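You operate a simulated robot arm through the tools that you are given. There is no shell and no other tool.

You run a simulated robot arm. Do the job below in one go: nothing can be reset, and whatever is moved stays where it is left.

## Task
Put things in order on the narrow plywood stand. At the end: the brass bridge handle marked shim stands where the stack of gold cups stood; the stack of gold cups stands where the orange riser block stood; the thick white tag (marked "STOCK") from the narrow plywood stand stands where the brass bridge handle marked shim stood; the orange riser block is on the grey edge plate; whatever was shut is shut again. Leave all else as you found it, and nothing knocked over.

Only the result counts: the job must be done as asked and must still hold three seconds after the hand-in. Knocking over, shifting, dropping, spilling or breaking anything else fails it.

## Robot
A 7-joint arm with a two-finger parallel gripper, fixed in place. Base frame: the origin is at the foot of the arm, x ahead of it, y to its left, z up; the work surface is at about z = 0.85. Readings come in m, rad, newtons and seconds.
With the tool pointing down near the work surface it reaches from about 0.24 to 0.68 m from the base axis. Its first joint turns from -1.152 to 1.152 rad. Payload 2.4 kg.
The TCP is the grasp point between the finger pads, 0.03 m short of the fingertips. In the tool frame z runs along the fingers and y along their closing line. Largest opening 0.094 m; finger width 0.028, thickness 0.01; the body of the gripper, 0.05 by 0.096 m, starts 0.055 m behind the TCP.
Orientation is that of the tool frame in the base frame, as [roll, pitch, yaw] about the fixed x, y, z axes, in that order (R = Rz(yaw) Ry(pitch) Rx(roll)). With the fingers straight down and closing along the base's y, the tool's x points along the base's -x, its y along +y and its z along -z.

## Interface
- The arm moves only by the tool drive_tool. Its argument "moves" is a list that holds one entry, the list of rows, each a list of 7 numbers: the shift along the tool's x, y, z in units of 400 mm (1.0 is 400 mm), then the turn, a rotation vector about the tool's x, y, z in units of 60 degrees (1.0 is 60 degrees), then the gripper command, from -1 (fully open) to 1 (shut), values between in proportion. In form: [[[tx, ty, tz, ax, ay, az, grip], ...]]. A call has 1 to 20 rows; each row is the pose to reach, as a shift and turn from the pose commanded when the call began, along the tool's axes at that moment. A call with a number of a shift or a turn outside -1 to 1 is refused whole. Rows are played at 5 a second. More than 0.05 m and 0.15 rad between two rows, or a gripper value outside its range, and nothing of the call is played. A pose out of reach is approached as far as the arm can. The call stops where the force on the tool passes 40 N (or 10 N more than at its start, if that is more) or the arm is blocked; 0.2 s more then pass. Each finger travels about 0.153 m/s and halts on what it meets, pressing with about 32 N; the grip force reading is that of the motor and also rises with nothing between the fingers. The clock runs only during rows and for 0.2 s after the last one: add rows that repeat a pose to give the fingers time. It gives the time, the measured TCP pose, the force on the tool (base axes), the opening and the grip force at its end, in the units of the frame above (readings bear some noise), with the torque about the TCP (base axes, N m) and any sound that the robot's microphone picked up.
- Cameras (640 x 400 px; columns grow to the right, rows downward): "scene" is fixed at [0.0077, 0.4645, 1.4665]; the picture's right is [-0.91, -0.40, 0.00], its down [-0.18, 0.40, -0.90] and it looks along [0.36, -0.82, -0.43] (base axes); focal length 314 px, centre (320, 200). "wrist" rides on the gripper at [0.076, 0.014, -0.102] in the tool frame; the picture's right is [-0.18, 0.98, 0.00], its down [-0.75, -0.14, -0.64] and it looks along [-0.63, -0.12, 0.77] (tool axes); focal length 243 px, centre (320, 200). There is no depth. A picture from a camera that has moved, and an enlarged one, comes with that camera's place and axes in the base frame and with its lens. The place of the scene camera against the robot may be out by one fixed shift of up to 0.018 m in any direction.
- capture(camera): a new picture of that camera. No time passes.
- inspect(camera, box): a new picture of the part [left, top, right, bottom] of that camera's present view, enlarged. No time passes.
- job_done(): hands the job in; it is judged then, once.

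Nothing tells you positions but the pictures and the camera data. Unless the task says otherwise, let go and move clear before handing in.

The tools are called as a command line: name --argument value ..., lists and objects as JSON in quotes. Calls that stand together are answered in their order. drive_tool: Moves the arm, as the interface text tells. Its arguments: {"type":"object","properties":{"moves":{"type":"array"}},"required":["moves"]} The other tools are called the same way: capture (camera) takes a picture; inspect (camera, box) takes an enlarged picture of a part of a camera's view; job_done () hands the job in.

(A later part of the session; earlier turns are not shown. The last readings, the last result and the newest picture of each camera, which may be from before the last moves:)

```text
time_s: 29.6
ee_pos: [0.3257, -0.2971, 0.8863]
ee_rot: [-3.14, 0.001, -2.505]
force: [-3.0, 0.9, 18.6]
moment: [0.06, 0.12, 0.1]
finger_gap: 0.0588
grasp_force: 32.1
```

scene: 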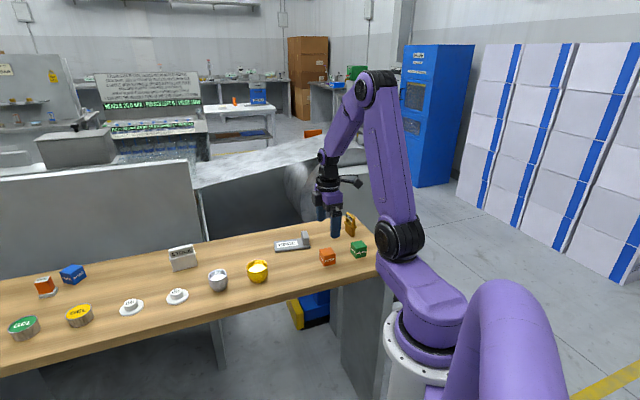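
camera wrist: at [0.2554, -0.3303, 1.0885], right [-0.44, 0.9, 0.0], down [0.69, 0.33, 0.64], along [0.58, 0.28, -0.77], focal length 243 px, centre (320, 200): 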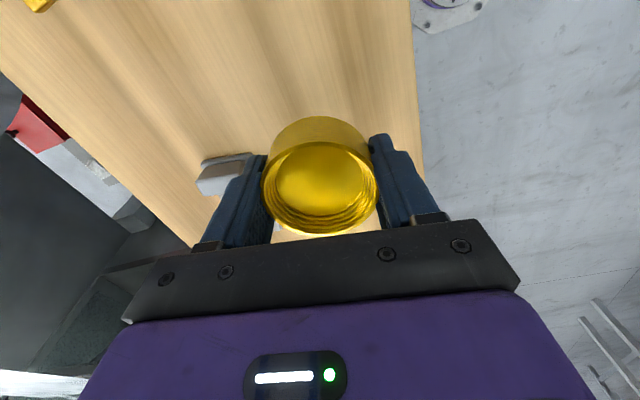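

Contact is clear at about 18 N. I'll ease off slightly and open the fingers.

drive_tool --moves '[[[0, 0, -0.001, 0, 0, 0, 1], [0, 0, -0.001, 0, 0, 0, -0.3], [0, 0, -0.001, 0, 0, 0, -0.6], [0, 0, -0.001, 0, 0, 0, -1], [0, 0, -0.001, 0, 0, 0, -1]]]'

capture --camera "wrist"

```text
time_s: 30.8
ee_pos: [0.3255, -0.2966, 0.8861]
ee_rot: [3.141, -0.001, -2.505]
force: [0.0, 1.2, -0.1]
moment: [-0.02, -0.01, -0.04]
finger_gap: 0.0942
grasp_force: 0.1
```

```text
taken
camera wrist: at [0.2557, -0.3301, 0.9884], right [-0.44, 0.9, 0.0], down [0.69, 0.33, 0.64], along [0.58, 0.28, -0.77], focal length 243 px, centre (320, 200)
```

wrist: 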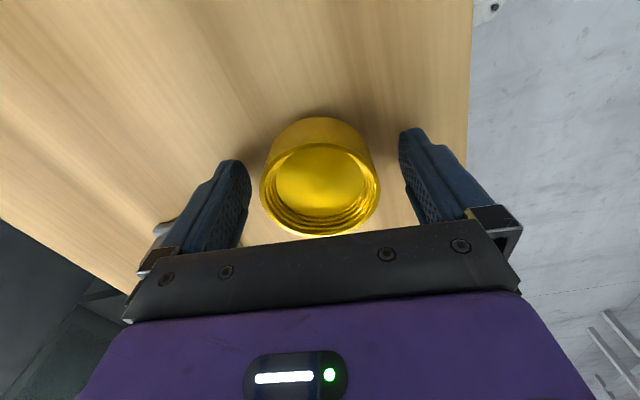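

The gold stack stands free on the orange block's spot. I'll rise straight up, then move over the brass handle while turning the fingers toward its thin direction.

drive_tool --moves '[[[0, 0, -0.04, 0, 0, 0, -1], [0, 0, -0.1, 0, 0, 0, -1], [0, 0, -0.18, 0, 0, 0, -1], [0, 0, -0.26, 0, 0, 0, -1], [0, 0, -0.34, 0, 0, 0, -1], [0.037, -0.045, -0.3625, 0, 0, 0.0875, -1], [0.075, -0.09, -0.3625, 0, 0, 0.175, -1], [0.112, -0.135, -0.3625, 0, 0, 0.2625, -1], [0.149, -0.18, -0.3625, 0, 0, 0.35, -1], [0.186, -0.224, -0.3625, 0, 0, 0.4375, -1], [0.224, -0.269, -0.3625, 0, 0, 0.525, -1], [0.261, -0.314, -0.3625, 0, 0, 0.6125, -1], [0.298, -0.359, -0.3625, 0, 0, 0.7, -1], [0.298, -0.359, -0.3625, 0, 0, 0.8, -1], [0.298, -0.359, -0.3625, 0, 0, 0.8, -1]]]'

capture --camera "wrist"

capture --camera "scene"

```text
time_s: 34.0
ee_pos: [0.3146, -0.483, 1.0308]
ee_rot: [3.141, 0.0, 2.938]
force: [-0.5, 0.4, -0.3]
moment: [0.0, 0.0, 0.01]
finger_gap: 0.0939
grasp_force: 0.1
```

```text
taken
camera wrist: at [0.2428, -0.4535, 1.1339], right [0.38, 0.93, 0.0], down [0.71, -0.29, 0.64], along [0.59, -0.24, -0.77], focal length 243 px, centre (320, 200)
```

wrist: 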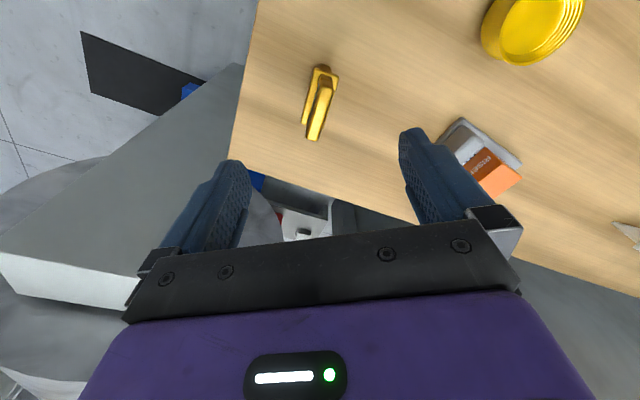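

```text
taken
```

scene: 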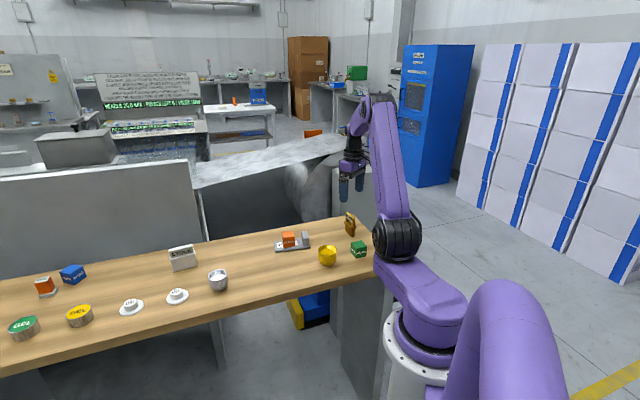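

All items so far look right. I'll enlarge the brass handle to get its exact position and angle.

inspect --camera "wrist" --box '[270, 50, 370, 150]'

```text
4.00 times, centred on (320, 100) of wrist
camera zoom: at [0.2428, -0.4535, 1.1339], right [0.38, 0.93, 0.0], down [0.71, -0.29, 0.64], along [0.59, -0.24, -0.77], focal length 970 px, centre (320, 600)
```

zoom: 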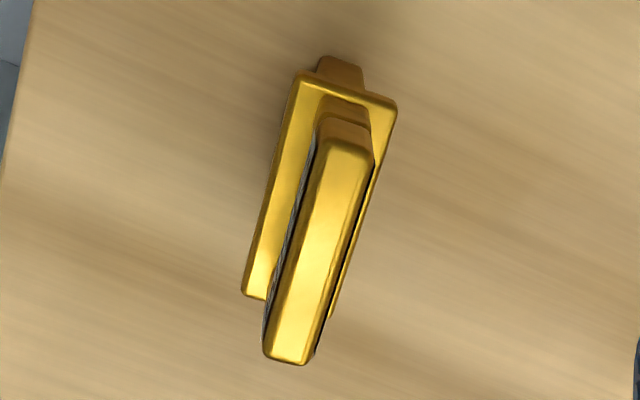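

The handle's bar is centred at about (0.316, -0.485) and lies along -38°. I'll turn the remaining 26°, centre on it and go part-way down to check.

drive_tool --moves '[[[-0.0035, -0.004, 0, 0, 0, 0.11, -1], [-0.0035, -0.004, 0, 0, 0, 0.22, -1], [-0.0035, -0.004, 0, 0, 0, 0.33, -1], [-0.0035, -0.004, 0, 0, 0, 0.437, -1], [-0.0035, -0.004, 0.05, 0, 0, 0.437, -0.8], [-0.0035, -0.004, 0.1, 0, 0, 0.437, -0.6], [-0.0035, -0.004, 0.15, 0, 0, 0.437, -0.5], [-0.0035, -0.004, 0.15, 0, 0, 0.437, -0.5]]]'

capture --camera "wrist"

inspect --camera "scene" --box '[310, 170, 390, 250]'

```text
time_s: 35.8
ee_pos: [0.3146, -0.4838, 0.9709]
ee_rot: [-3.14, -0.001, 2.482]
force: [-0.4, 0.2, 0.1]
moment: [-0.02, -0.04, -0.04]
finger_gap: 0.0704
grasp_force: 0.1
```

```text
taken
camera wrist: at [0.2638, -0.4259, 1.0736], right [0.75, 0.66, 0.0], down [0.51, -0.57, 0.64], along [0.43, -0.48, -0.77], focal length 243 px, centre (320, 200)
```

wrist: 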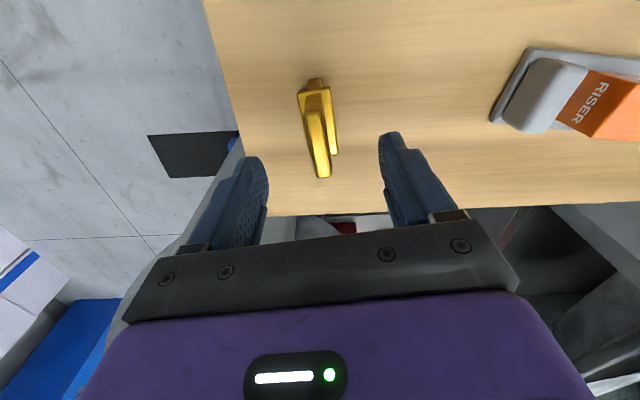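

```text
5.00 times, centred on (350, 210) of scene
camera zoom: at [0.0077, 0.4645, 1.4665], right [-0.91, -0.4, 0.0], down [-0.18, 0.4, -0.9], along [0.36, -0.82, -0.43], focal length 1569 px, centre (170, 150)
```

zoom: 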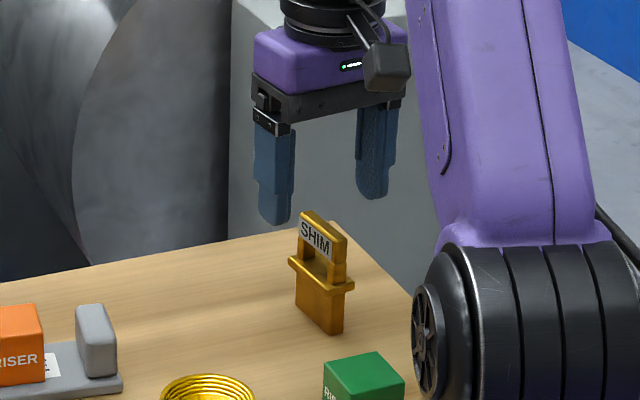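

inspect --camera "wrist" --box '[270, 60, 370, 190]'

```text
3.08 times, centred on (320, 125) of wrist
camera zoom: at [0.2638, -0.4259, 1.0736], right [0.75, 0.66, 0.0], down [0.51, -0.57, 0.64], along [0.43, -0.48, -0.77], focal length 746 px, centre (320, 431)
```

zoom: 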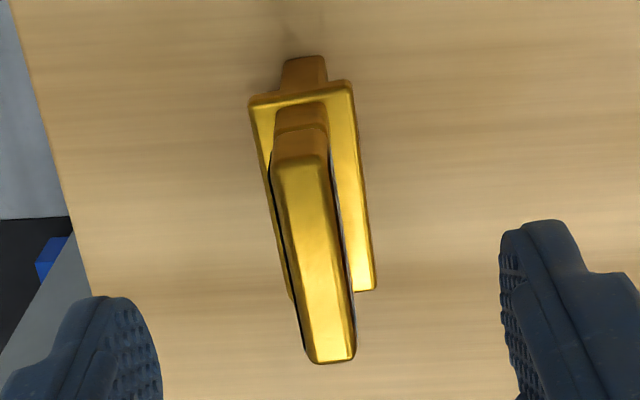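

The bar is within a millimetre and 2.4° of the tool axes. I'll correct that, descend so the fingertips stop just above the flange, and close.

drive_tool --moves '[[[-0.002, -0.002, 0.02, 0, 0, 0.02, -0.5], [-0.002, -0.002, 0.05, 0, 0, 0.04, -0.5], [-0.002, -0.002, 0.08, 0, 0, 0.04, -0.5], [-0.002, -0.002, 0.1, 0, 0, 0.04, -0.5], [-0.002, -0.002, 0.111, 0, 0, 0.04, -0.5], [-0.002, -0.002, 0.111, 0, 0, 0.04, -0.5]]]'

capture --camera "wrist"

inspect --camera "scene" --box '[320, 190, 380, 245]'

```text
time_s: 37.2
ee_pos: [0.3163, -0.4856, 0.926]
ee_rot: [3.141, 0.0, 2.441]
force: [0.4, 0.4, -0.8]
moment: [-0.01, -0.02, -0.02]
finger_gap: 0.0706
grasp_force: 0.0
```

```text
taken
camera wrist: at [0.2669, -0.4255, 1.029], right [0.77, 0.63, 0.0], down [0.48, -0.59, 0.64], along [0.41, -0.5, -0.77], focal length 243 px, centre (320, 200)
```

wrist: 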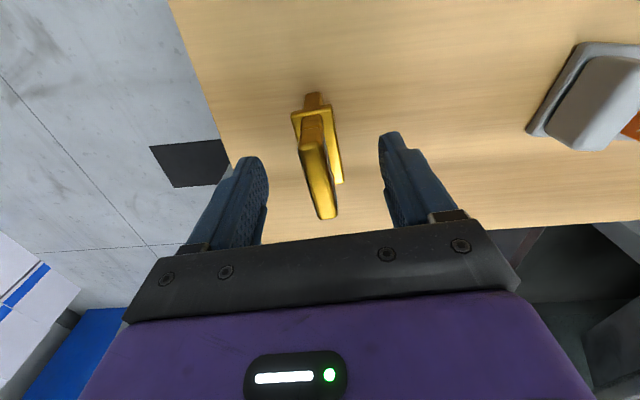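

```text
7.27 times, centred on (350, 218) of scene
camera zoom: at [0.0077, 0.4645, 1.4665], right [-0.91, -0.4, 0.0], down [-0.18, 0.4, -0.9], along [0.36, -0.82, -0.43], focal length 2282 px, centre (102, 73)
```

zoom: 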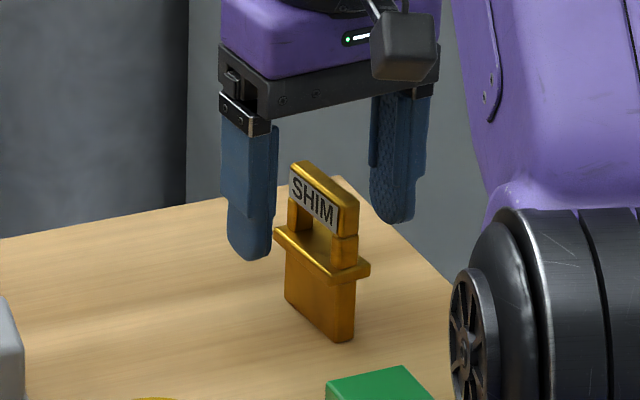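

The fingers straddle the bar with the tips just above the flange. Closing now.

drive_tool --moves '[[[0, 0, 0, 0, 0, 0, 0], [0, 0, 0, 0, 0, 0, 0.4], [0, 0, 0, 0, 0, 0, 0.6], [0, 0, 0, 0, 0, 0, 0.8], [0, 0, 0, 0, 0, 0, 1], [0, 0, 0, 0, 0, 0, 1]]]'

inspect --camera "scene" --box '[320, 190, 380, 245]'

capture --camera "wrist"

```text
time_s: 38.6
ee_pos: [0.3156, -0.4864, 0.9264]
ee_rot: [-3.141, 0.0, 2.441]
force: [-0.4, 0.3, 0.5]
moment: [-0.03, -0.06, -0.02]
finger_gap: 0.0163
grasp_force: 31.5
```

```text
7.27 times, centred on (350, 218) of scene
camera zoom: at [0.0077, 0.4645, 1.4665], right [-0.91, -0.4, 0.0], down [-0.18, 0.4, -0.9], along [0.36, -0.82, -0.43], focal length 2282 px, centre (102, 73)
```

zoom: 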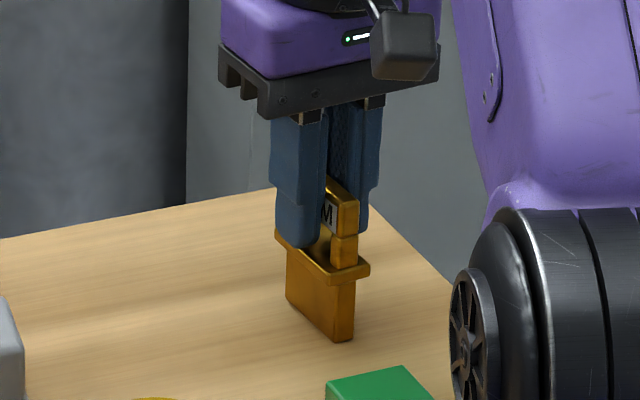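

```text
taken
camera wrist: at [0.2669, -0.4256, 1.0291], right [0.77, 0.63, 0.0], down [0.48, -0.59, 0.64], along [0.41, -0.5, -0.77], focal length 243 px, centre (320, 200)
```

wrist: 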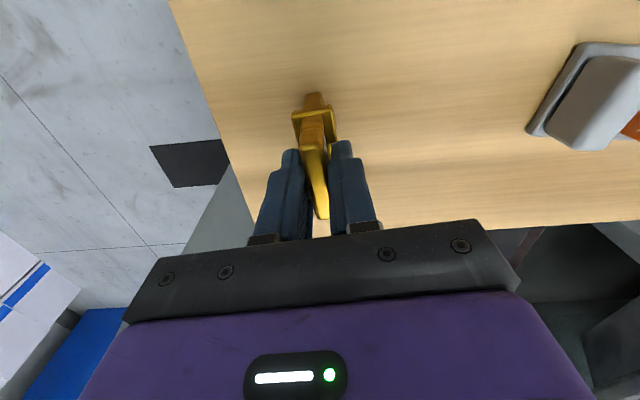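

The handle is gripped at a 16 mm opening. I'll lift it straight up and carry it high over to the gold cups' old spot at (0.481, -0.141).

drive_tool --moves '[[[0, 0, -0.02, 0, 0, 0, 1], [0, 0, -0.06, 0, 0, 0, 1], [0, 0, -0.12, 0, 0, 0, 1], [0, 0, -0.19, 0, 0, 0, 1], [0, 0, -0.26, 0, 0, 0, 1], [0, 0, -0.33, 0, 0, 0, 1], [0, 0, -0.33, 0, 0, 0, 1]]]'

inspect --camera "scene" --box '[290, 150, 390, 250]'

```text
time_s: 40.2
ee_pos: [0.3164, -0.4854, 1.059]
ee_rot: [3.141, 0.0, 2.441]
force: [-0.2, 0.2, -3.6]
moment: [0.03, 0.02, -0.01]
finger_gap: 0.0161
grasp_force: 32.1
```

```text
4.00 times, centred on (340, 200) of scene
camera zoom: at [0.0078, 0.4645, 1.4666], right [-0.91, -0.4, 0.0], down [-0.18, 0.4, -0.9], along [0.36, -0.82, -0.43], focal length 1255 px, centre (240, 200)
```

zoom: 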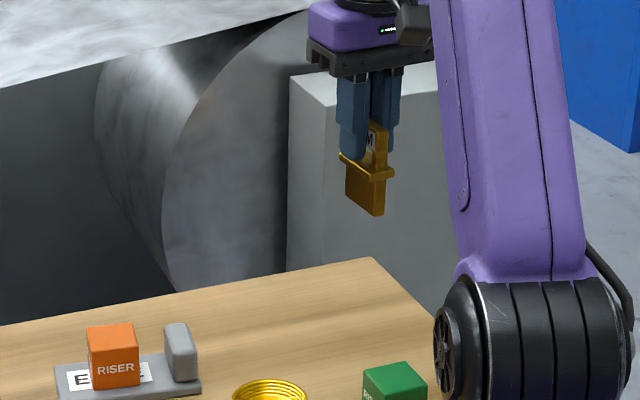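

The handle is held level. Now the sideways carry.

drive_tool --moves '[[[0.02, 0.077, 0, 0, 0, 0, 1], [0.04, 0.154, 0, 0, 0, 0, 1], [0.06, 0.231, 0, 0, 0, 0, 1], [0.08, 0.309, 0, 0, 0, 0, 1], [0.1, 0.386, 0, 0, 0, 0, 1], [0.12, 0.463, 0, 0, 0, 0, 1], [0.14, 0.54, 0, 0, 0, 0, 1], [0.16, 0.617, 0, 0, 0, 0, 1], [0.18, 0.694, 0, 0, 0, 0, 1], [0.2, 0.772, 0, 0, 0, 0, 1], [0.22, 0.849, 0, 0, 0, 0, 1], [0.24, 0.926, 0, 0, 0, 0, 1], [0.24, 0.926, 0, 0, 0, 0, 1]]]'

capture --camera "wrist"

capture --camera "scene"

```text
time_s: 43.0
ee_pos: [0.4815, -0.1404, 1.0575]
ee_rot: [-3.142, 0.0, 2.439]
force: [0.1, 0.1, -3.1]
moment: [0.01, 0.01, 0.01]
finger_gap: 0.016
grasp_force: 32.4
```

```text
taken
camera wrist: at [0.4334, -0.0804, 1.1608], right [0.77, 0.63, 0.0], down [0.48, -0.59, 0.64], along [0.41, -0.5, -0.77], focal length 243 px, centre (320, 200)
```

wrist: 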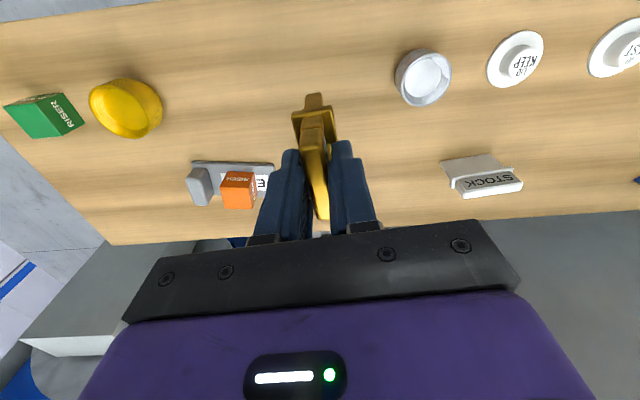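

```text
taken
```

scene: 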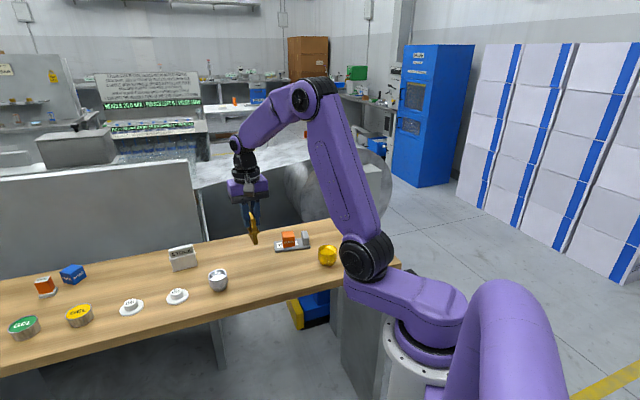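

The handle is above the target spot with the silver cup well clear. I'll lower it to a few millimetres above the table.

drive_tool --moves '[[[0, 0, 0.06, 0, 0, 0, 1], [0, 0, 0.13, 0, 0, 0, 1], [0, 0, 0.2, 0, 0, 0, 1], [0, 0, 0.26, 0, 0, 0, 1], [0, 0, 0.3, 0, 0, 0, 1], [0, 0, 0.315, 0, 0, 0, 1], [0, 0, 0.315, 0, 0, 0, 1]]]'

inspect --camera "scene" --box '[200, 200, 310, 300]'

```text
time_s: 44.6
ee_pos: [0.481, -0.1408, 0.932]
ee_rot: [3.141, 0.001, 2.439]
force: [0.3, 0.0, -2.7]
moment: [0.02, -0.01, 0.02]
finger_gap: 0.0162
grasp_force: 32.2
```

```text
4.00 times, centred on (255, 250) of scene
camera zoom: at [0.0078, 0.4645, 1.4665], right [-0.91, -0.4, 0.0], down [-0.18, 0.4, -0.9], along [0.36, -0.82, -0.43], focal length 1255 px, centre (580, 0)
```

zoom: 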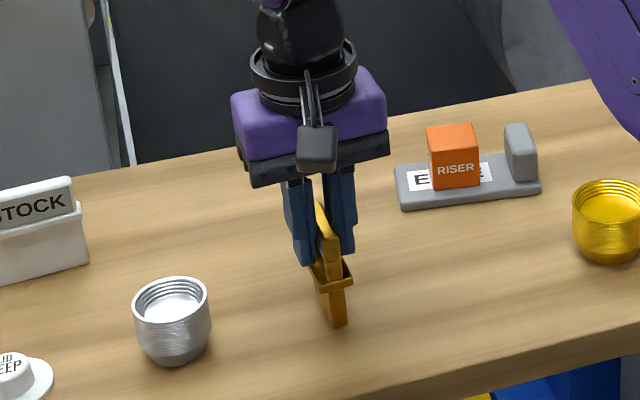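

drive_tool --moves '[[[0, 0, 0.004, 0, 0, 0, 1], [0, 0, 0.008, 0, 0, 0, 1], [0, 0, 0.01, 0, 0, 0, 1], [0, 0, 0.01, 0, 0, 0, 1]]]'

```text
time_s: 45.6
ee_pos: [0.4819, -0.1397, 0.9283]
ee_rot: [3.141, 0.0, 2.44]
force: [-0.2, -0.7, -2.7]
moment: [0.0, -0.01, -0.02]
finger_gap: 0.0163
grasp_force: 31.7
```

The handle is nearly down with no contact force yet. I'll continue in millimetre steps.

drive_tool --moves '[[[0, 0, 0.002, 0, 0, 0, 1], [0, 0, 0.003, 0, 0, 0, 1], [0, 0, 0.003, 0, 0, 0, 1]]]'

```text
time_s: 46.4
ee_pos: [0.4811, -0.1401, 0.9278]
ee_rot: [3.141, 0.001, 2.442]
force: [0.1, -0.7, -2.8]
moment: [0.0, -0.02, 0.02]
finger_gap: 0.0164
grasp_force: 32.1
```

drive_tool --moves '[[[0, 0, 0.002, 0, 0, 0, 1], [0, 0, 0.003, 0, 0, 0, 1], [0, 0, 0.003, 0, 0, 0, 1]]]'

```text
time_s: 47.2
ee_pos: [0.4815, -0.1409, 0.9261]
ee_rot: [-3.141, 0.0, 2.439]
force: [-3.9, 2.3, 13.3]
moment: [0.2, 0.28, -0.03]
finger_gap: 0.0163
grasp_force: 32.2
```

Contact confirmed. I'll ease off a touch and open evenly.

drive_tool --moves '[[[0, 0, -0.0008, 0, 0, 0, 1], [0, 0, -0.0008, 0, 0, 0, 0.5], [0, 0, -0.0008, 0, 0, 0, 0.1], [0, 0, -0.0008, 0, 0, 0, -0.3], [0, 0, -0.0008, 0, 0, 0, -0.5], [0, 0, -0.0008, 0, 0, 0, -0.5]]]'

inspect --camera "scene" --box '[200, 200, 310, 300]'

capture --camera "wrist"

```text
time_s: 48.6
ee_pos: [0.482, -0.1401, 0.9252]
ee_rot: [-3.141, 0.001, 2.439]
force: [0.1, 0.6, -0.4]
moment: [-0.03, -0.02, 0.01]
finger_gap: 0.0704
grasp_force: 0.1
```

```text
4.00 times, centred on (255, 250) of scene
camera zoom: at [0.0077, 0.4645, 1.4665], right [-0.91, -0.4, 0.0], down [-0.18, 0.4, -0.9], along [0.36, -0.82, -0.43], focal length 1255 px, centre (580, 0)
```

zoom: 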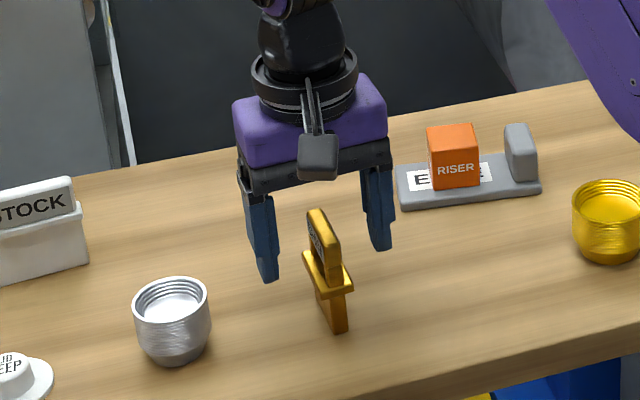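

```text
taken
camera wrist: at [0.4326, -0.0804, 1.029], right [0.77, 0.63, 0.0], down [0.48, -0.59, 0.64], along [0.41, -0.5, -0.77], focal length 243 px, centre (320, 200)
```

wrist: 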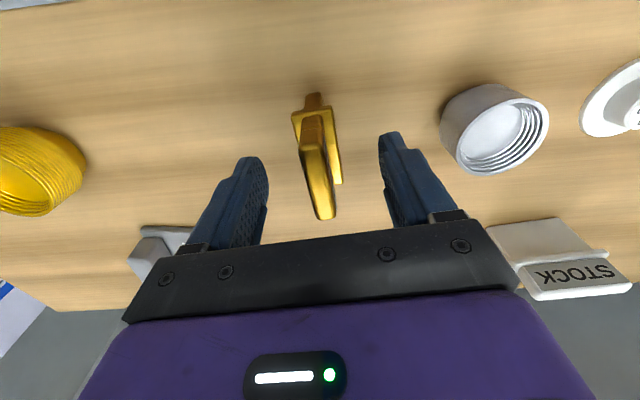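

The brass handle stands upright where the gold cups were. I'll rise clear, then move toward the STOCK tag, turning the fingers to close across its thin side.

drive_tool --moves '[[[0, 0, -0.03, 0, 0, 0, -0.5], [0, 0, -0.08, 0, 0, 0, -0.5], [0, 0, -0.15, 0, 0, 0, -0.5], [0, 0, -0.22, 0, 0, 0, -0.5], [0, 0, -0.29, 0, 0, 0, -0.7], [0, 0, -0.35, 0, 0, 0, -1], [-0.027, 0.044, -0.35, 0, 0, -0.125, -1], [-0.054, 0.089, -0.35, 0, 0, -0.25, -1], [-0.08, 0.133, -0.35, 0, 0, -0.375, -1], [-0.107, 0.178, -0.35, 0, 0, -0.5, -1], [-0.134, 0.222, -0.35, 0, 0, -0.625, -1], [-0.161, 0.267, -0.35, 0, 0, -0.75, -1], [-0.161, 0.267, -0.35, 0, 0, -0.75, -1]]]'

drive_tool --moves '[[[0, 0, 0, 0, 0, -0.12, -1], [0, 0, 0, 0, 0, -0.24, -1], [0, 0, 0, 0, 0, -0.36, -1], [0, 0, 0, 0, 0, -0.48, -1], [0, 0, 0, 0, 0, -0.6, -1], [0, 0, 0, 0, 0, -0.717, -1], [0, 0, 0, 0, 0, -0.717, -1]]]'

capture --camera "wrist"

capture --camera "scene"

```text
time_s: 51.4
ee_pos: [0.6004, -0.1011, 1.0671]
ee_rot: [3.142, -0.001, -3.055]
force: [-0.3, 0.0, -0.6]
moment: [-0.01, -0.03, 0.01]
finger_gap: 0.094
grasp_force: 0.1
```

```text
time_s: 53.0
ee_pos: [0.6001, -0.1008, 1.0661]
ee_rot: [3.141, 0.001, -2.303]
force: [0.1, 0.2, -0.3]
moment: [0.0, 0.02, 0.01]
finger_gap: 0.0942
grasp_force: 0.1
```

```text
taken
camera wrist: at [0.538, -0.1477, 1.1691], right [-0.61, 0.79, 0.0], down [0.61, 0.47, 0.64], along [0.51, 0.39, -0.77], focal length 243 px, centre (320, 200)
```

wrist: 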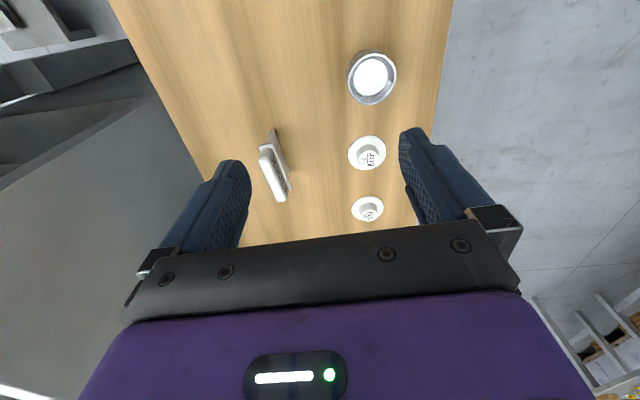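

```text
taken
```

scene: 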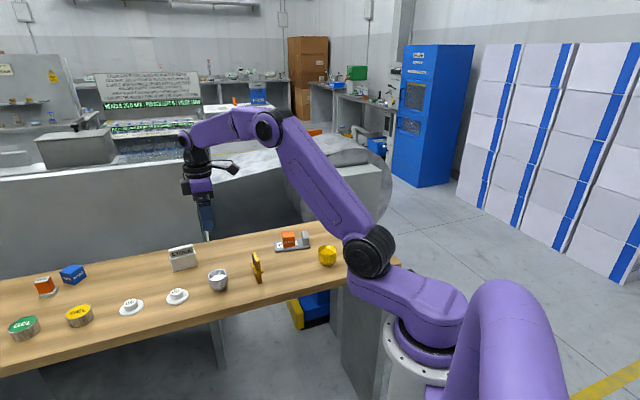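

inspect --camera "wrist" --box '[240, 110, 320, 220]'

inspect --camera "scene" --box '[160, 235, 205, 280]'

inspect --camera "scene" --box '[235, 240, 285, 290]'

```text
3.64 times, centred on (280, 165) of wrist
camera zoom: at [0.538, -0.1477, 1.1691], right [-0.61, 0.79, 0.0], down [0.61, 0.47, 0.64], along [0.51, 0.39, -0.77], focal length 882 px, centre (466, 327)
```

zoom: 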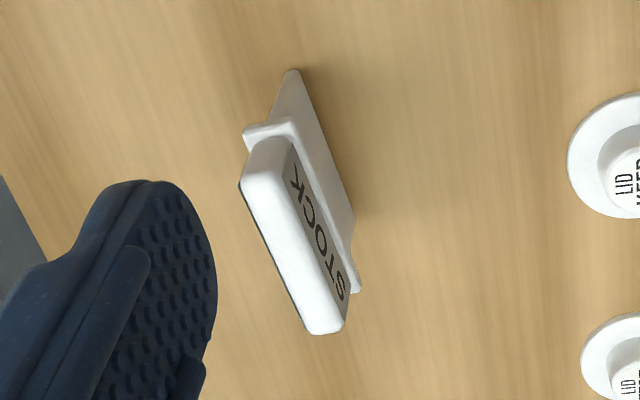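

```text
8.89 times, centred on (182, 258) of scene
camera zoom: at [0.0077, 0.4645, 1.4665], right [-0.91, -0.4, 0.0], down [-0.18, 0.4, -0.9], along [0.36, -0.82, -0.43], focal length 2789 px, centre (1542, -311)
```

zoom: 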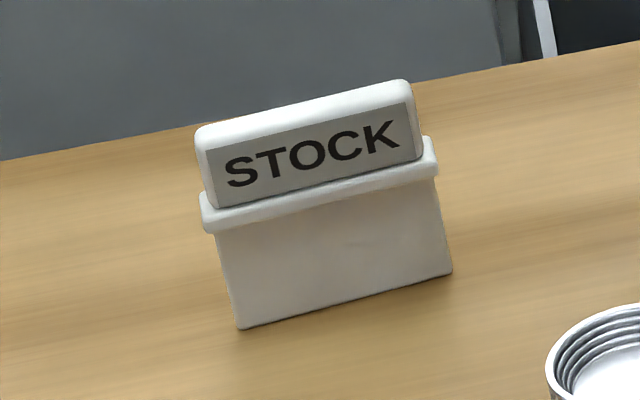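

```text
8.00 times, centred on (260, 265) of scene
camera zoom: at [0.0077, 0.4645, 1.4665], right [-0.91, -0.4, 0.0], down [-0.18, 0.4, -0.9], along [0.36, -0.82, -0.43], focal length 2510 px, centre (800, -320)
```

zoom: 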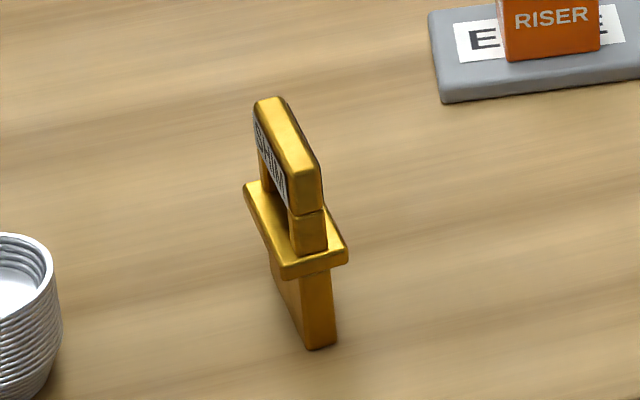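

The STOCK tag's centre is at about (0.711, -0.0885), lying along 46°, with a flange and top plate like the handle's. It's near the reach limit, so I'll tilt the fingers 25° outward along its length and hover above it.

drive_tool --moves '[[[0, 0, 0, 0.001, -0.07, 0.005, -1], [0, 0, 0, 0.002, -0.14, 0.01, -1], [-0.03, -0.031, 0.01, 0.003, -0.21, 0.015, -1], [-0.07, -0.07, 0.04, 0.005, -0.28, 0.02, -1], [-0.11, -0.11, 0.07, 0.006, -0.35, 0.025, -1], [-0.15, -0.15, 0.1, 0.0065, -0.4167, 0.03, -1], [-0.183, -0.1854, 0.13, 0.0065, -0.4167, 0.03, -1], [-0.183, -0.1854, 0.15, 0.0065, -0.4167, 0.03, -1], [-0.183, -0.1854, 0.15, 0.0065, -0.4167, 0.03, -1]]]'

capture --camera "wrist"

inspect --camera "scene" --box '[130, 170, 270, 290]'

```text
time_s: 55.0
ee_pos: [0.7027, -0.0957, 1.0072]
ee_rot: [3.141, 0.436, -2.34]
force: [0.5, -0.5, 0.0]
moment: [0.0, 0.01, -0.02]
finger_gap: 0.0942
grasp_force: 0.0
```

```text
taken
camera wrist: at [0.6159, -0.1671, 1.0673], right [-0.59, 0.8, 0.08], down [0.39, 0.2, 0.9], along [0.71, 0.56, -0.43], focal length 243 px, centre (320, 200)
```

wrist: 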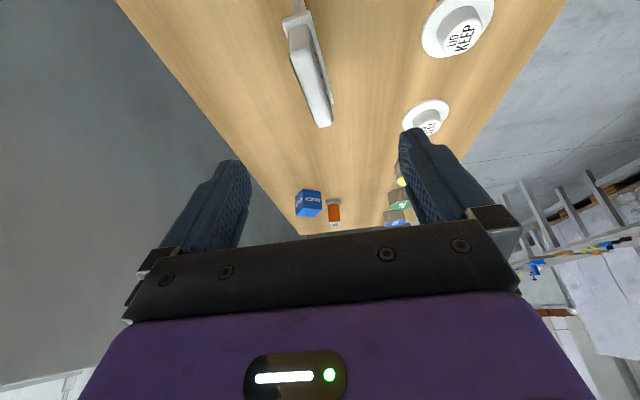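

```text
3.33 times, centred on (200, 230) of scene
camera zoom: at [0.0077, 0.4645, 1.4665], right [-0.91, -0.4, 0.0], down [-0.18, 0.4, -0.9], along [0.36, -0.82, -0.43], focal length 1046 px, centre (720, 100)
```

zoom: 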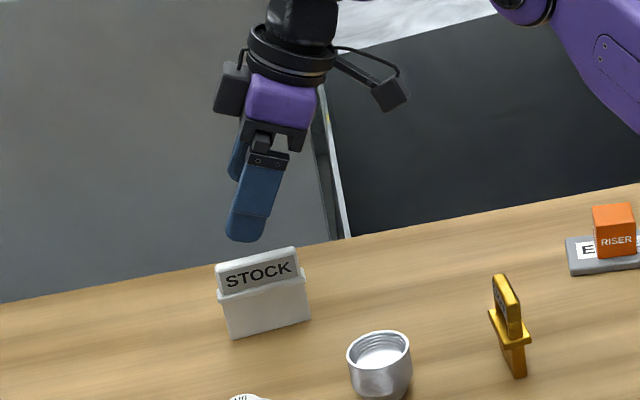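

The tilted pose is reached without strain. I'll enlarge the wrist view to check the alignment with the tag.

inspect --camera "wrist" --box '[250, 0, 370, 140]'

```text
2.86 times, centred on (310, 70) of wrist
camera zoom: at [0.6159, -0.1671, 1.0673], right [-0.59, 0.8, 0.08], down [0.39, 0.2, 0.9], along [0.71, 0.56, -0.43], focal length 693 px, centre (349, 571)
```

zoom: 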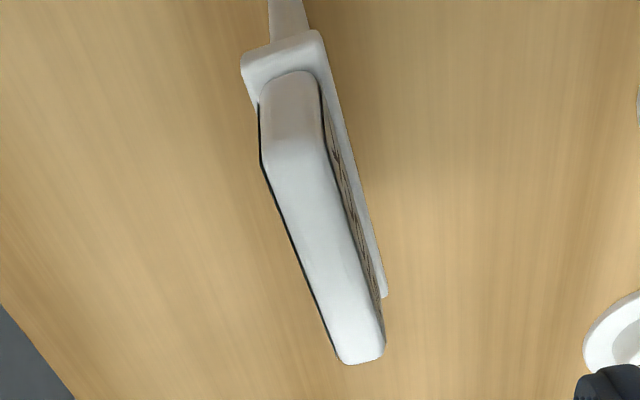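

The tag is centred laterally but lies about 4° off the finger plane. I'll correct that and descend most of the way with the fingers part-closed.

drive_tool --moves '[[[0.01, 0, 0.022, -0.01, 0, -0.02, -0.8], [0.02, 0, 0.044, -0.02, 0, -0.042, -0.6], [0.03, 0, 0.066, -0.0296, 0, -0.0634, -0.5], [0.041, 0, 0.088, -0.0296, 0, -0.0634, -0.5], [0.0495, 0, 0.106, -0.0296, 0, -0.0634, -0.5], [0.055, 0, 0.118, -0.0296, 0, -0.0634, -0.5], [0.055, 0, 0.118, -0.0296, 0, -0.0634, -0.5]]]'

capture --camera "wrist"

inspect --camera "scene" --box '[150, 200, 230, 285]'

```text
time_s: 56.6
ee_pos: [0.7027, -0.0963, 0.9539]
ee_rot: [3.14, 0.436, -2.265]
force: [-0.2, 0.4, 0.3]
moment: [-0.02, 0.0, 0.0]
finger_gap: 0.0709
grasp_force: 0.1
```

```text
taken
camera wrist: at [0.6207, -0.1734, 1.015], right [-0.65, 0.76, 0.08], down [0.37, 0.23, 0.9], along [0.66, 0.61, -0.43], focal length 243 px, centre (320, 200)
```

wrist: 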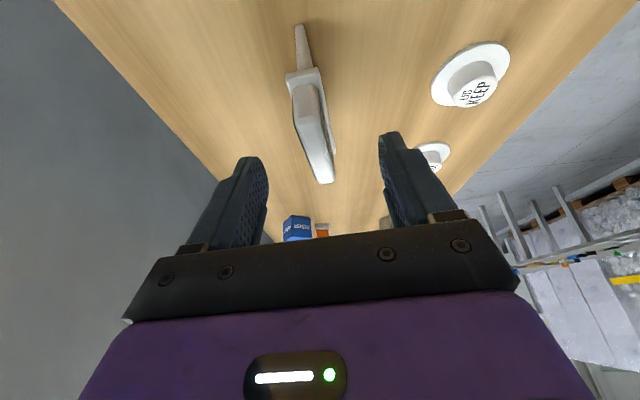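

```text
4.71 times, centred on (190, 242) of scene
camera zoom: at [0.0077, 0.4645, 1.4665], right [-0.91, -0.4, 0.0], down [-0.18, 0.4, -0.9], along [0.36, -0.82, -0.43], focal length 1477 px, centre (932, 0)
```

zoom: 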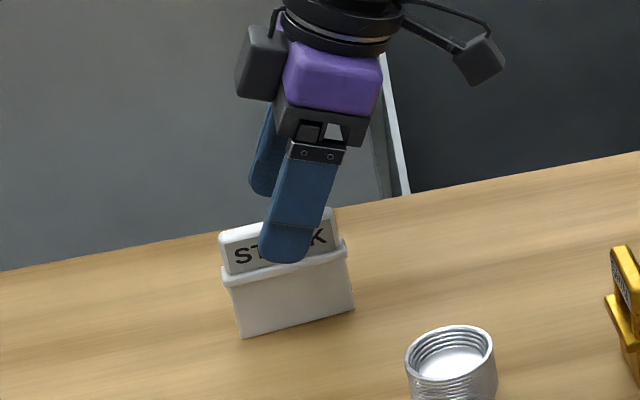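

inspect --camera "wrist" --box '[250, 10, 390, 200]'

```text
2.11 times, centred on (320, 105) of wrist
camera zoom: at [0.6207, -0.1734, 1.015], right [-0.65, 0.76, 0.08], down [0.37, 0.23, 0.9], along [0.66, 0.61, -0.43], focal length 511 px, centre (320, 400)
```

zoom: 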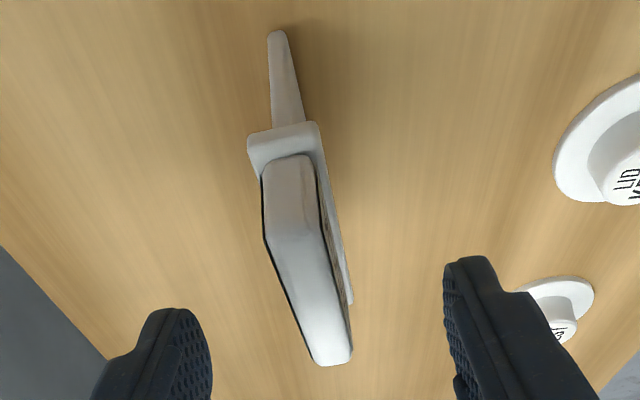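

The tag is now parallel to the pads and centred within a millimetre. I'll descend the last 16 mm slowly.

drive_tool --moves '[[[0.003, -0.001, 0.013, 0, 0, 0, -0.5], [0.005, -0.002, 0.027, 0, 0, 0, -0.5], [0.0079, -0.0025, 0.0405, 0, 0, 0, -0.5], [0.0079, -0.0025, 0.0405, 0, 0, 0, -0.5]]]'

capture --camera "wrist"

inspect --camera "scene" --box '[150, 200, 230, 285]'

```text
time_s: 57.6
ee_pos: [0.7069, -0.0938, 0.9375]
ee_rot: [3.14, 0.436, -2.265]
force: [-0.2, 0.1, -0.2]
moment: [0.01, 0.0, 0.01]
finger_gap: 0.0707
grasp_force: 0.1
```

```text
taken
camera wrist: at [0.6244, -0.1707, 0.9991], right [-0.65, 0.76, 0.08], down [0.37, 0.23, 0.9], along [0.66, 0.61, -0.43], focal length 243 px, centre (320, 200)
```

wrist: 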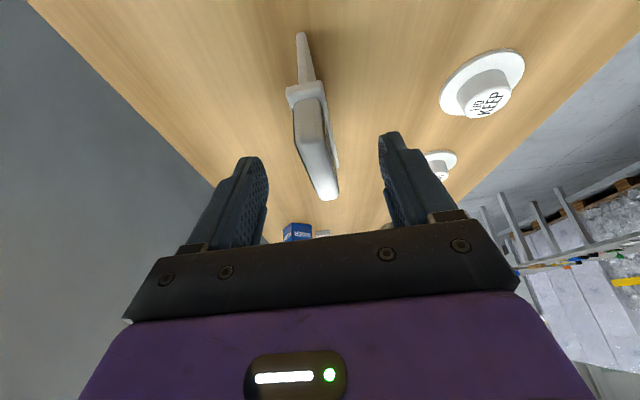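

```text
4.71 times, centred on (190, 242) of scene
camera zoom: at [0.0077, 0.4645, 1.4665], right [-0.91, -0.4, 0.0], down [-0.18, 0.4, -0.9], along [0.36, -0.82, -0.43], focal length 1477 px, centre (932, 0)
```

zoom: 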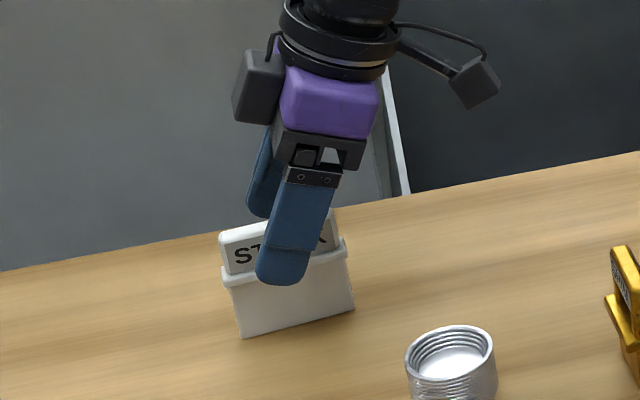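

There are still a few millimetres between the fingertips and the flange. I'll lower 3 mm more and close.

drive_tool --moves '[[[0.0032, 0, 0.0068, 0, 0, 0, -0.5], [0.0032, 0, 0.0068, 0, 0, 0, -0.2], [0.0032, 0, 0.0068, 0, 0, 0, 0.2], [0.0032, 0, 0.0068, 0, 0, 0, 0.5], [0.0032, 0, 0.0068, 0, 0, 0, 0.8], [0.0032, 0, 0.0068, 0, 0, 0, 1], [0.0032, 0, 0.0068, 0, 0, 0, 1]]]'

capture --camera "wrist"

inspect --camera "scene" --box '[150, 200, 230, 285]'

```text
time_s: 59.2
ee_pos: [0.7068, -0.0922, 0.9344]
ee_rot: [-3.142, 0.436, -2.265]
force: [-0.3, -0.3, 0.1]
moment: [0.01, -0.02, 0.01]
finger_gap: 0.0174
grasp_force: 32.2
```

```text
taken
camera wrist: at [0.6242, -0.1706, 0.9961], right [-0.65, 0.76, 0.08], down [0.37, 0.23, 0.9], along [0.66, 0.61, -0.43], focal length 243 px, centre (320, 200)
```

wrist: 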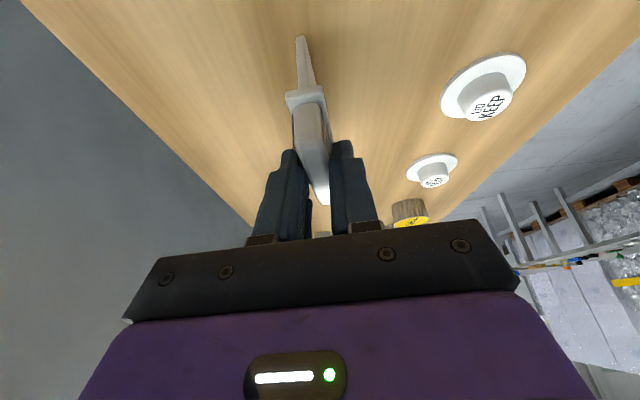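

```text
4.71 times, centred on (190, 242) of scene
camera zoom: at [0.0077, 0.4645, 1.4665], right [-0.91, -0.4, 0.0], down [-0.18, 0.4, -0.9], along [0.36, -0.82, -0.43], focal length 1477 px, centre (932, 0)
```

zoom: 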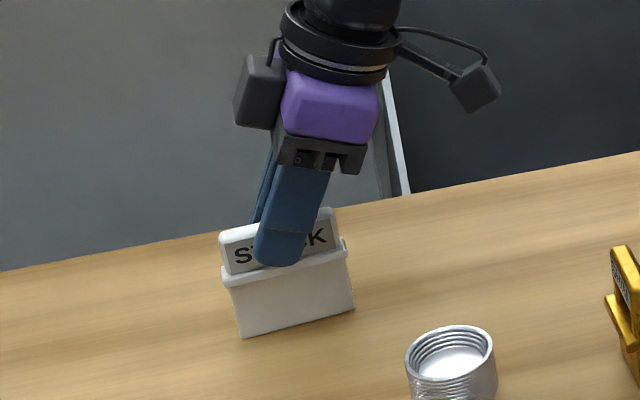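

The tag is held at 17 mm with firm grip. I'll lift slowly and check it hangs straight.

drive_tool --moves '[[[-0.0053, 0, -0.0113, 0, 0, 0, 1], [-0.0158, 0, -0.034, 0, 0, 0, 1], [-0.0317, 0, -0.068, 0, 0, 0, 1], [-0.0528, 0, -0.1133, 0, 0, 0, 1], [-0.0739, 0, -0.1586, 0, 0, 0, 1], [-0.0739, 0, -0.1586, 0, 0, 0, 1]]]'

inspect --camera "scene" --box '[140, 170, 250, 285]'

capture --camera "wrist"

```text
time_s: 60.6
ee_pos: [0.7064, -0.0933, 1.0046]
ee_rot: [3.141, 0.436, -2.266]
force: [0.0, 0.1, 0.4]
moment: [0.02, 0.01, -0.01]
finger_gap: 0.0173
grasp_force: 31.9
```

```text
3.48 times, centred on (195, 228) of scene
camera zoom: at [0.0077, 0.4645, 1.4665], right [-0.91, -0.4, 0.0], down [-0.18, 0.4, -0.9], along [0.36, -0.82, -0.43], focal length 1092 px, centre (755, 104)
```

zoom: 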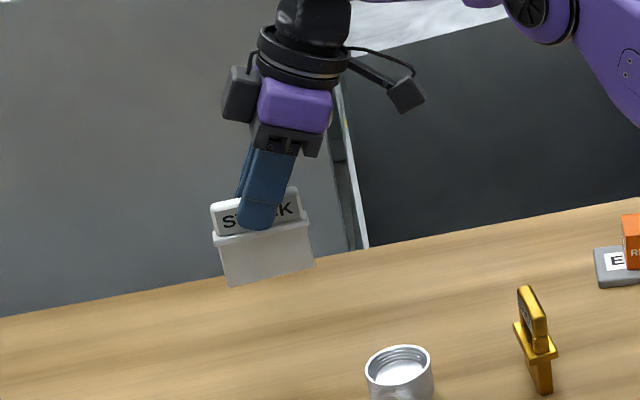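

```text
taken
camera wrist: at [0.6242, -0.1713, 1.0664], right [-0.65, 0.76, 0.08], down [0.37, 0.23, 0.9], along [0.66, 0.61, -0.43], focal length 243 px, centre (320, 200)
```

wrist: 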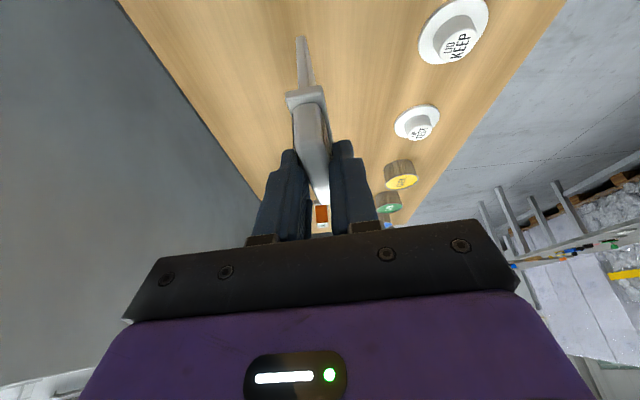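

The tag hangs square in the fingers. I'll carry it inward and up while turning it halfway toward the handle's old orientation.

drive_tool --moves '[[[0.0452, 0.0053, -0.0419, 0.0318, 0, 0.0682, 1], [0.0904, 0.0106, -0.0838, 0.0636, 0, 0.1364, 1], [0.1356, 0.0159, -0.1256, 0.0954, 0, 0.2046, 1], [0.1808, 0.0212, -0.1675, 0.1272, 0, 0.2728, 1], [0.226, 0.0265, -0.2094, 0.159, 0, 0.341, 1], [0.2712, 0.0318, -0.2513, 0.1908, 0, 0.4092, 1], [0.3164, 0.0371, -0.2932, 0.2226, 0, 0.4774, 1], [0.3616, 0.0424, -0.335, 0.2544, 0, 0.5456, 1], [0.4068, 0.0477, -0.3769, 0.2862, 0, 0.6138, 1], [0.452, 0.053, -0.4188, 0.318, 0, 0.682, 1], [0.452, 0.053, -0.4188, 0.318, 0, 0.682, 1]]]'

capture --camera "scene"

```text
time_s: 63.0
ee_pos: [0.5396, -0.2606, 1.0806]
ee_rot: [-3.14, 0.435, -3.053]
force: [0.0, 0.5, -0.7]
moment: [0.01, 0.02, 0.02]
finger_gap: 0.0174
grasp_force: 31.7
```

```text
taken
```

scene: 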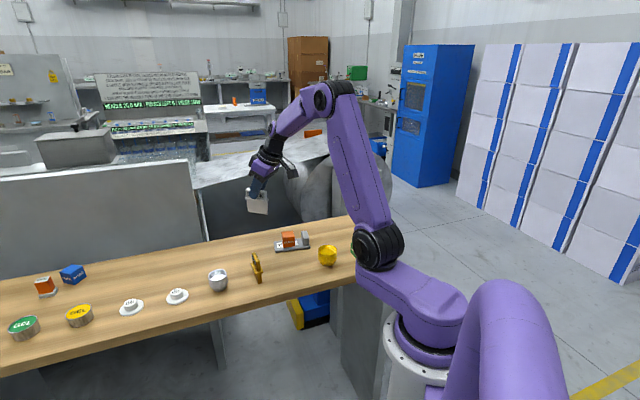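

Halfway there and everything else is undisturbed. I'll continue the carry to above the handle's old spot, completing the turn.

drive_tool --moves '[[[0.0562, -0.0498, -0.0262, 0.0318, 0, 0.0683, 1], [0.1124, -0.0997, -0.0524, 0.0636, 0, 0.1366, 1], [0.1687, -0.1495, -0.0786, 0.0954, 0, 0.2049, 1], [0.2249, -0.1993, -0.1048, 0.1272, 0, 0.2732, 1], [0.2811, -0.2492, -0.131, 0.159, 0, 0.3415, 1], [0.3373, -0.299, -0.1571, 0.1908, 0, 0.4098, 1], [0.3935, -0.3488, -0.1833, 0.2226, 0, 0.4781, 1], [0.4498, -0.3986, -0.2095, 0.2544, 0, 0.5464, 1], [0.506, -0.4485, -0.2357, 0.2862, 0, 0.6147, 1], [0.5622, -0.4983, -0.2619, 0.318, 0, 0.683, 1], [0.5622, -0.4983, -0.2619, 0.318, 0, 0.683, 1]]]'

capture --camera "scene"

capture --camera "wrist"

```text
time_s: 65.4
ee_pos: [0.3106, -0.4811, 1.0811]
ee_rot: [3.141, 0.435, 2.441]
force: [0.2, 0.0, -0.6]
moment: [0.0, 0.0, 0.0]
finger_gap: 0.0174
grasp_force: 31.9
```

```text
taken
```

scene: 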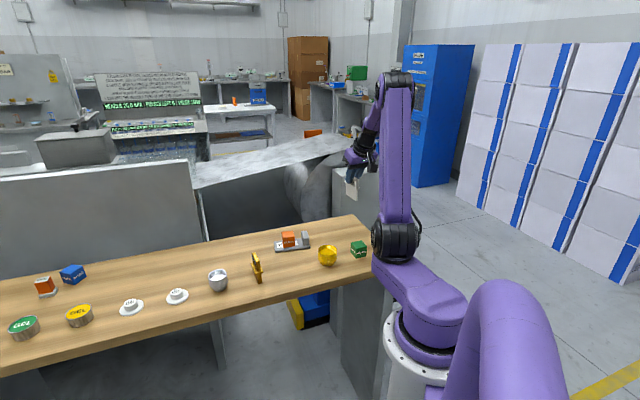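

```text
taken
camera wrist: at [0.2334, -0.3975, 1.1422], right [0.76, 0.64, 0.08], down [0.22, -0.37, 0.9], along [0.61, -0.67, -0.43], focal length 243 px, centre (320, 200)
```

wrist: 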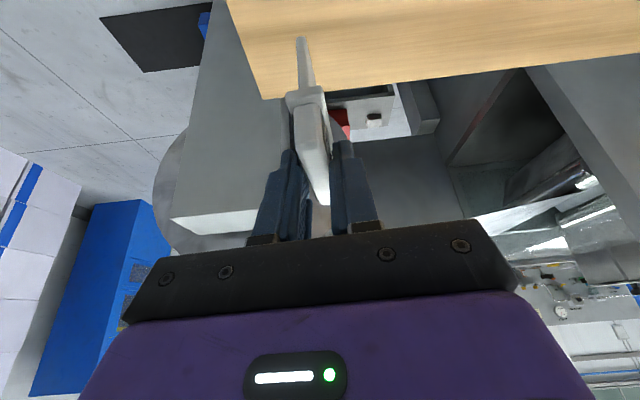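

The tag is above the spot, oriented as the handle was. I'll descend vertically to a few millimetres above the table.

drive_tool --moves '[[[0.02, 0, 0.043, 0, 0, 0, 1], [0.045, 0, 0.0966, 0, 0, 0, 1], [0.07, 0, 0.1502, 0, 0, 0, 1], [0.095, 0, 0.2039, 0, 0, 0, 1], [0.118, 0, 0.2533, 0, 0, 0, 1], [0.135, 0, 0.2897, 0, 0, 0, 1], [0.144, 0, 0.309, 0, 0, 0, 1], [0.144, 0, 0.309, 0, 0, 0, 1]]]'

inspect --camera "scene" --box '[300, 180, 400, 270]'

capture --camera "wrist"

```text
time_s: 67.2
ee_pos: [0.3108, -0.4812, 0.9455]
ee_rot: [3.141, 0.437, 2.441]
force: [0.4, -0.3, -1.7]
moment: [0.04, 0.02, 0.04]
finger_gap: 0.0173
grasp_force: 32.4
```

```text
4.44 times, centred on (350, 225) of scene
camera zoom: at [0.0077, 0.4645, 1.4665], right [-0.91, -0.4, 0.0], down [-0.18, 0.4, -0.9], along [0.36, -0.82, -0.43], focal length 1395 px, centre (187, 89)
```

zoom: 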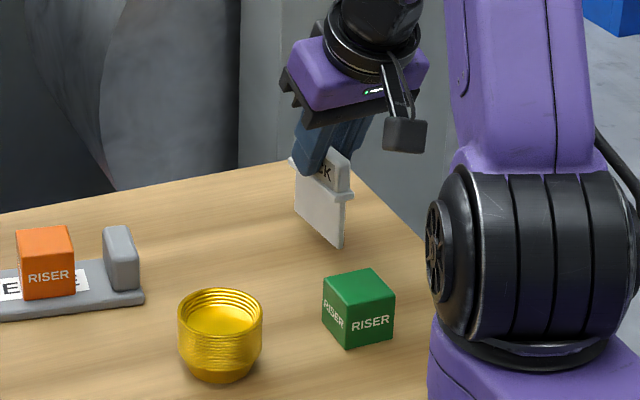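

```text
taken
camera wrist: at [0.2342, -0.3976, 1.0051], right [0.76, 0.64, 0.08], down [0.22, -0.37, 0.9], along [0.61, -0.67, -0.43], focal length 243 px, centre (320, 200)
```

wrist: 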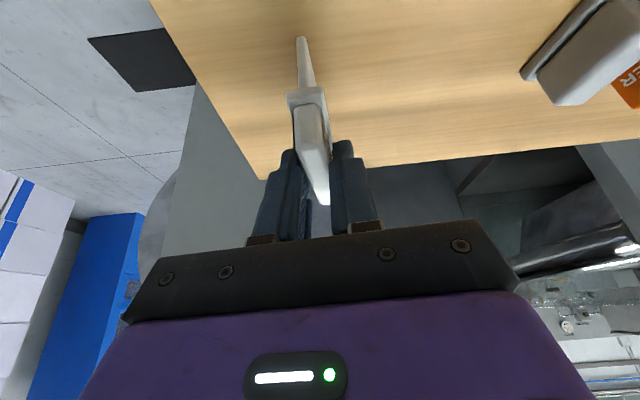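

The tag is about a centimetre above the table, clear of the green cube. I'll step down carefully.

drive_tool --moves '[[[0.0037, 0, 0.0079, 0, 0, 0, 1], [0.0074, 0, 0.0159, 0, 0, 0, 1], [0.0074, 0, 0.0159, 0, 0, 0, 1]]]'

```text
time_s: 68.0
ee_pos: [0.3113, -0.4806, 0.9373]
ee_rot: [3.141, 0.436, 2.442]
force: [-0.1, -0.5, -0.1]
moment: [0.04, -0.02, 0.01]
finger_gap: 0.0174
grasp_force: 32.1
```

drive_tool --moves '[[[0.0008, 0, 0.0017, 0, 0, 0, 1], [0.0015, 0, 0.0032, 0, 0, 0, 1], [0.0015, 0, 0.0032, 0, 0, 0, 1]]]'

```text
time_s: 68.8
ee_pos: [0.3098, -0.4808, 0.9369]
ee_rot: [-3.141, 0.435, 2.44]
force: [0.1, 0.0, -0.6]
moment: [0.01, -0.02, 0.04]
finger_gap: 0.017
grasp_force: 31.9
```

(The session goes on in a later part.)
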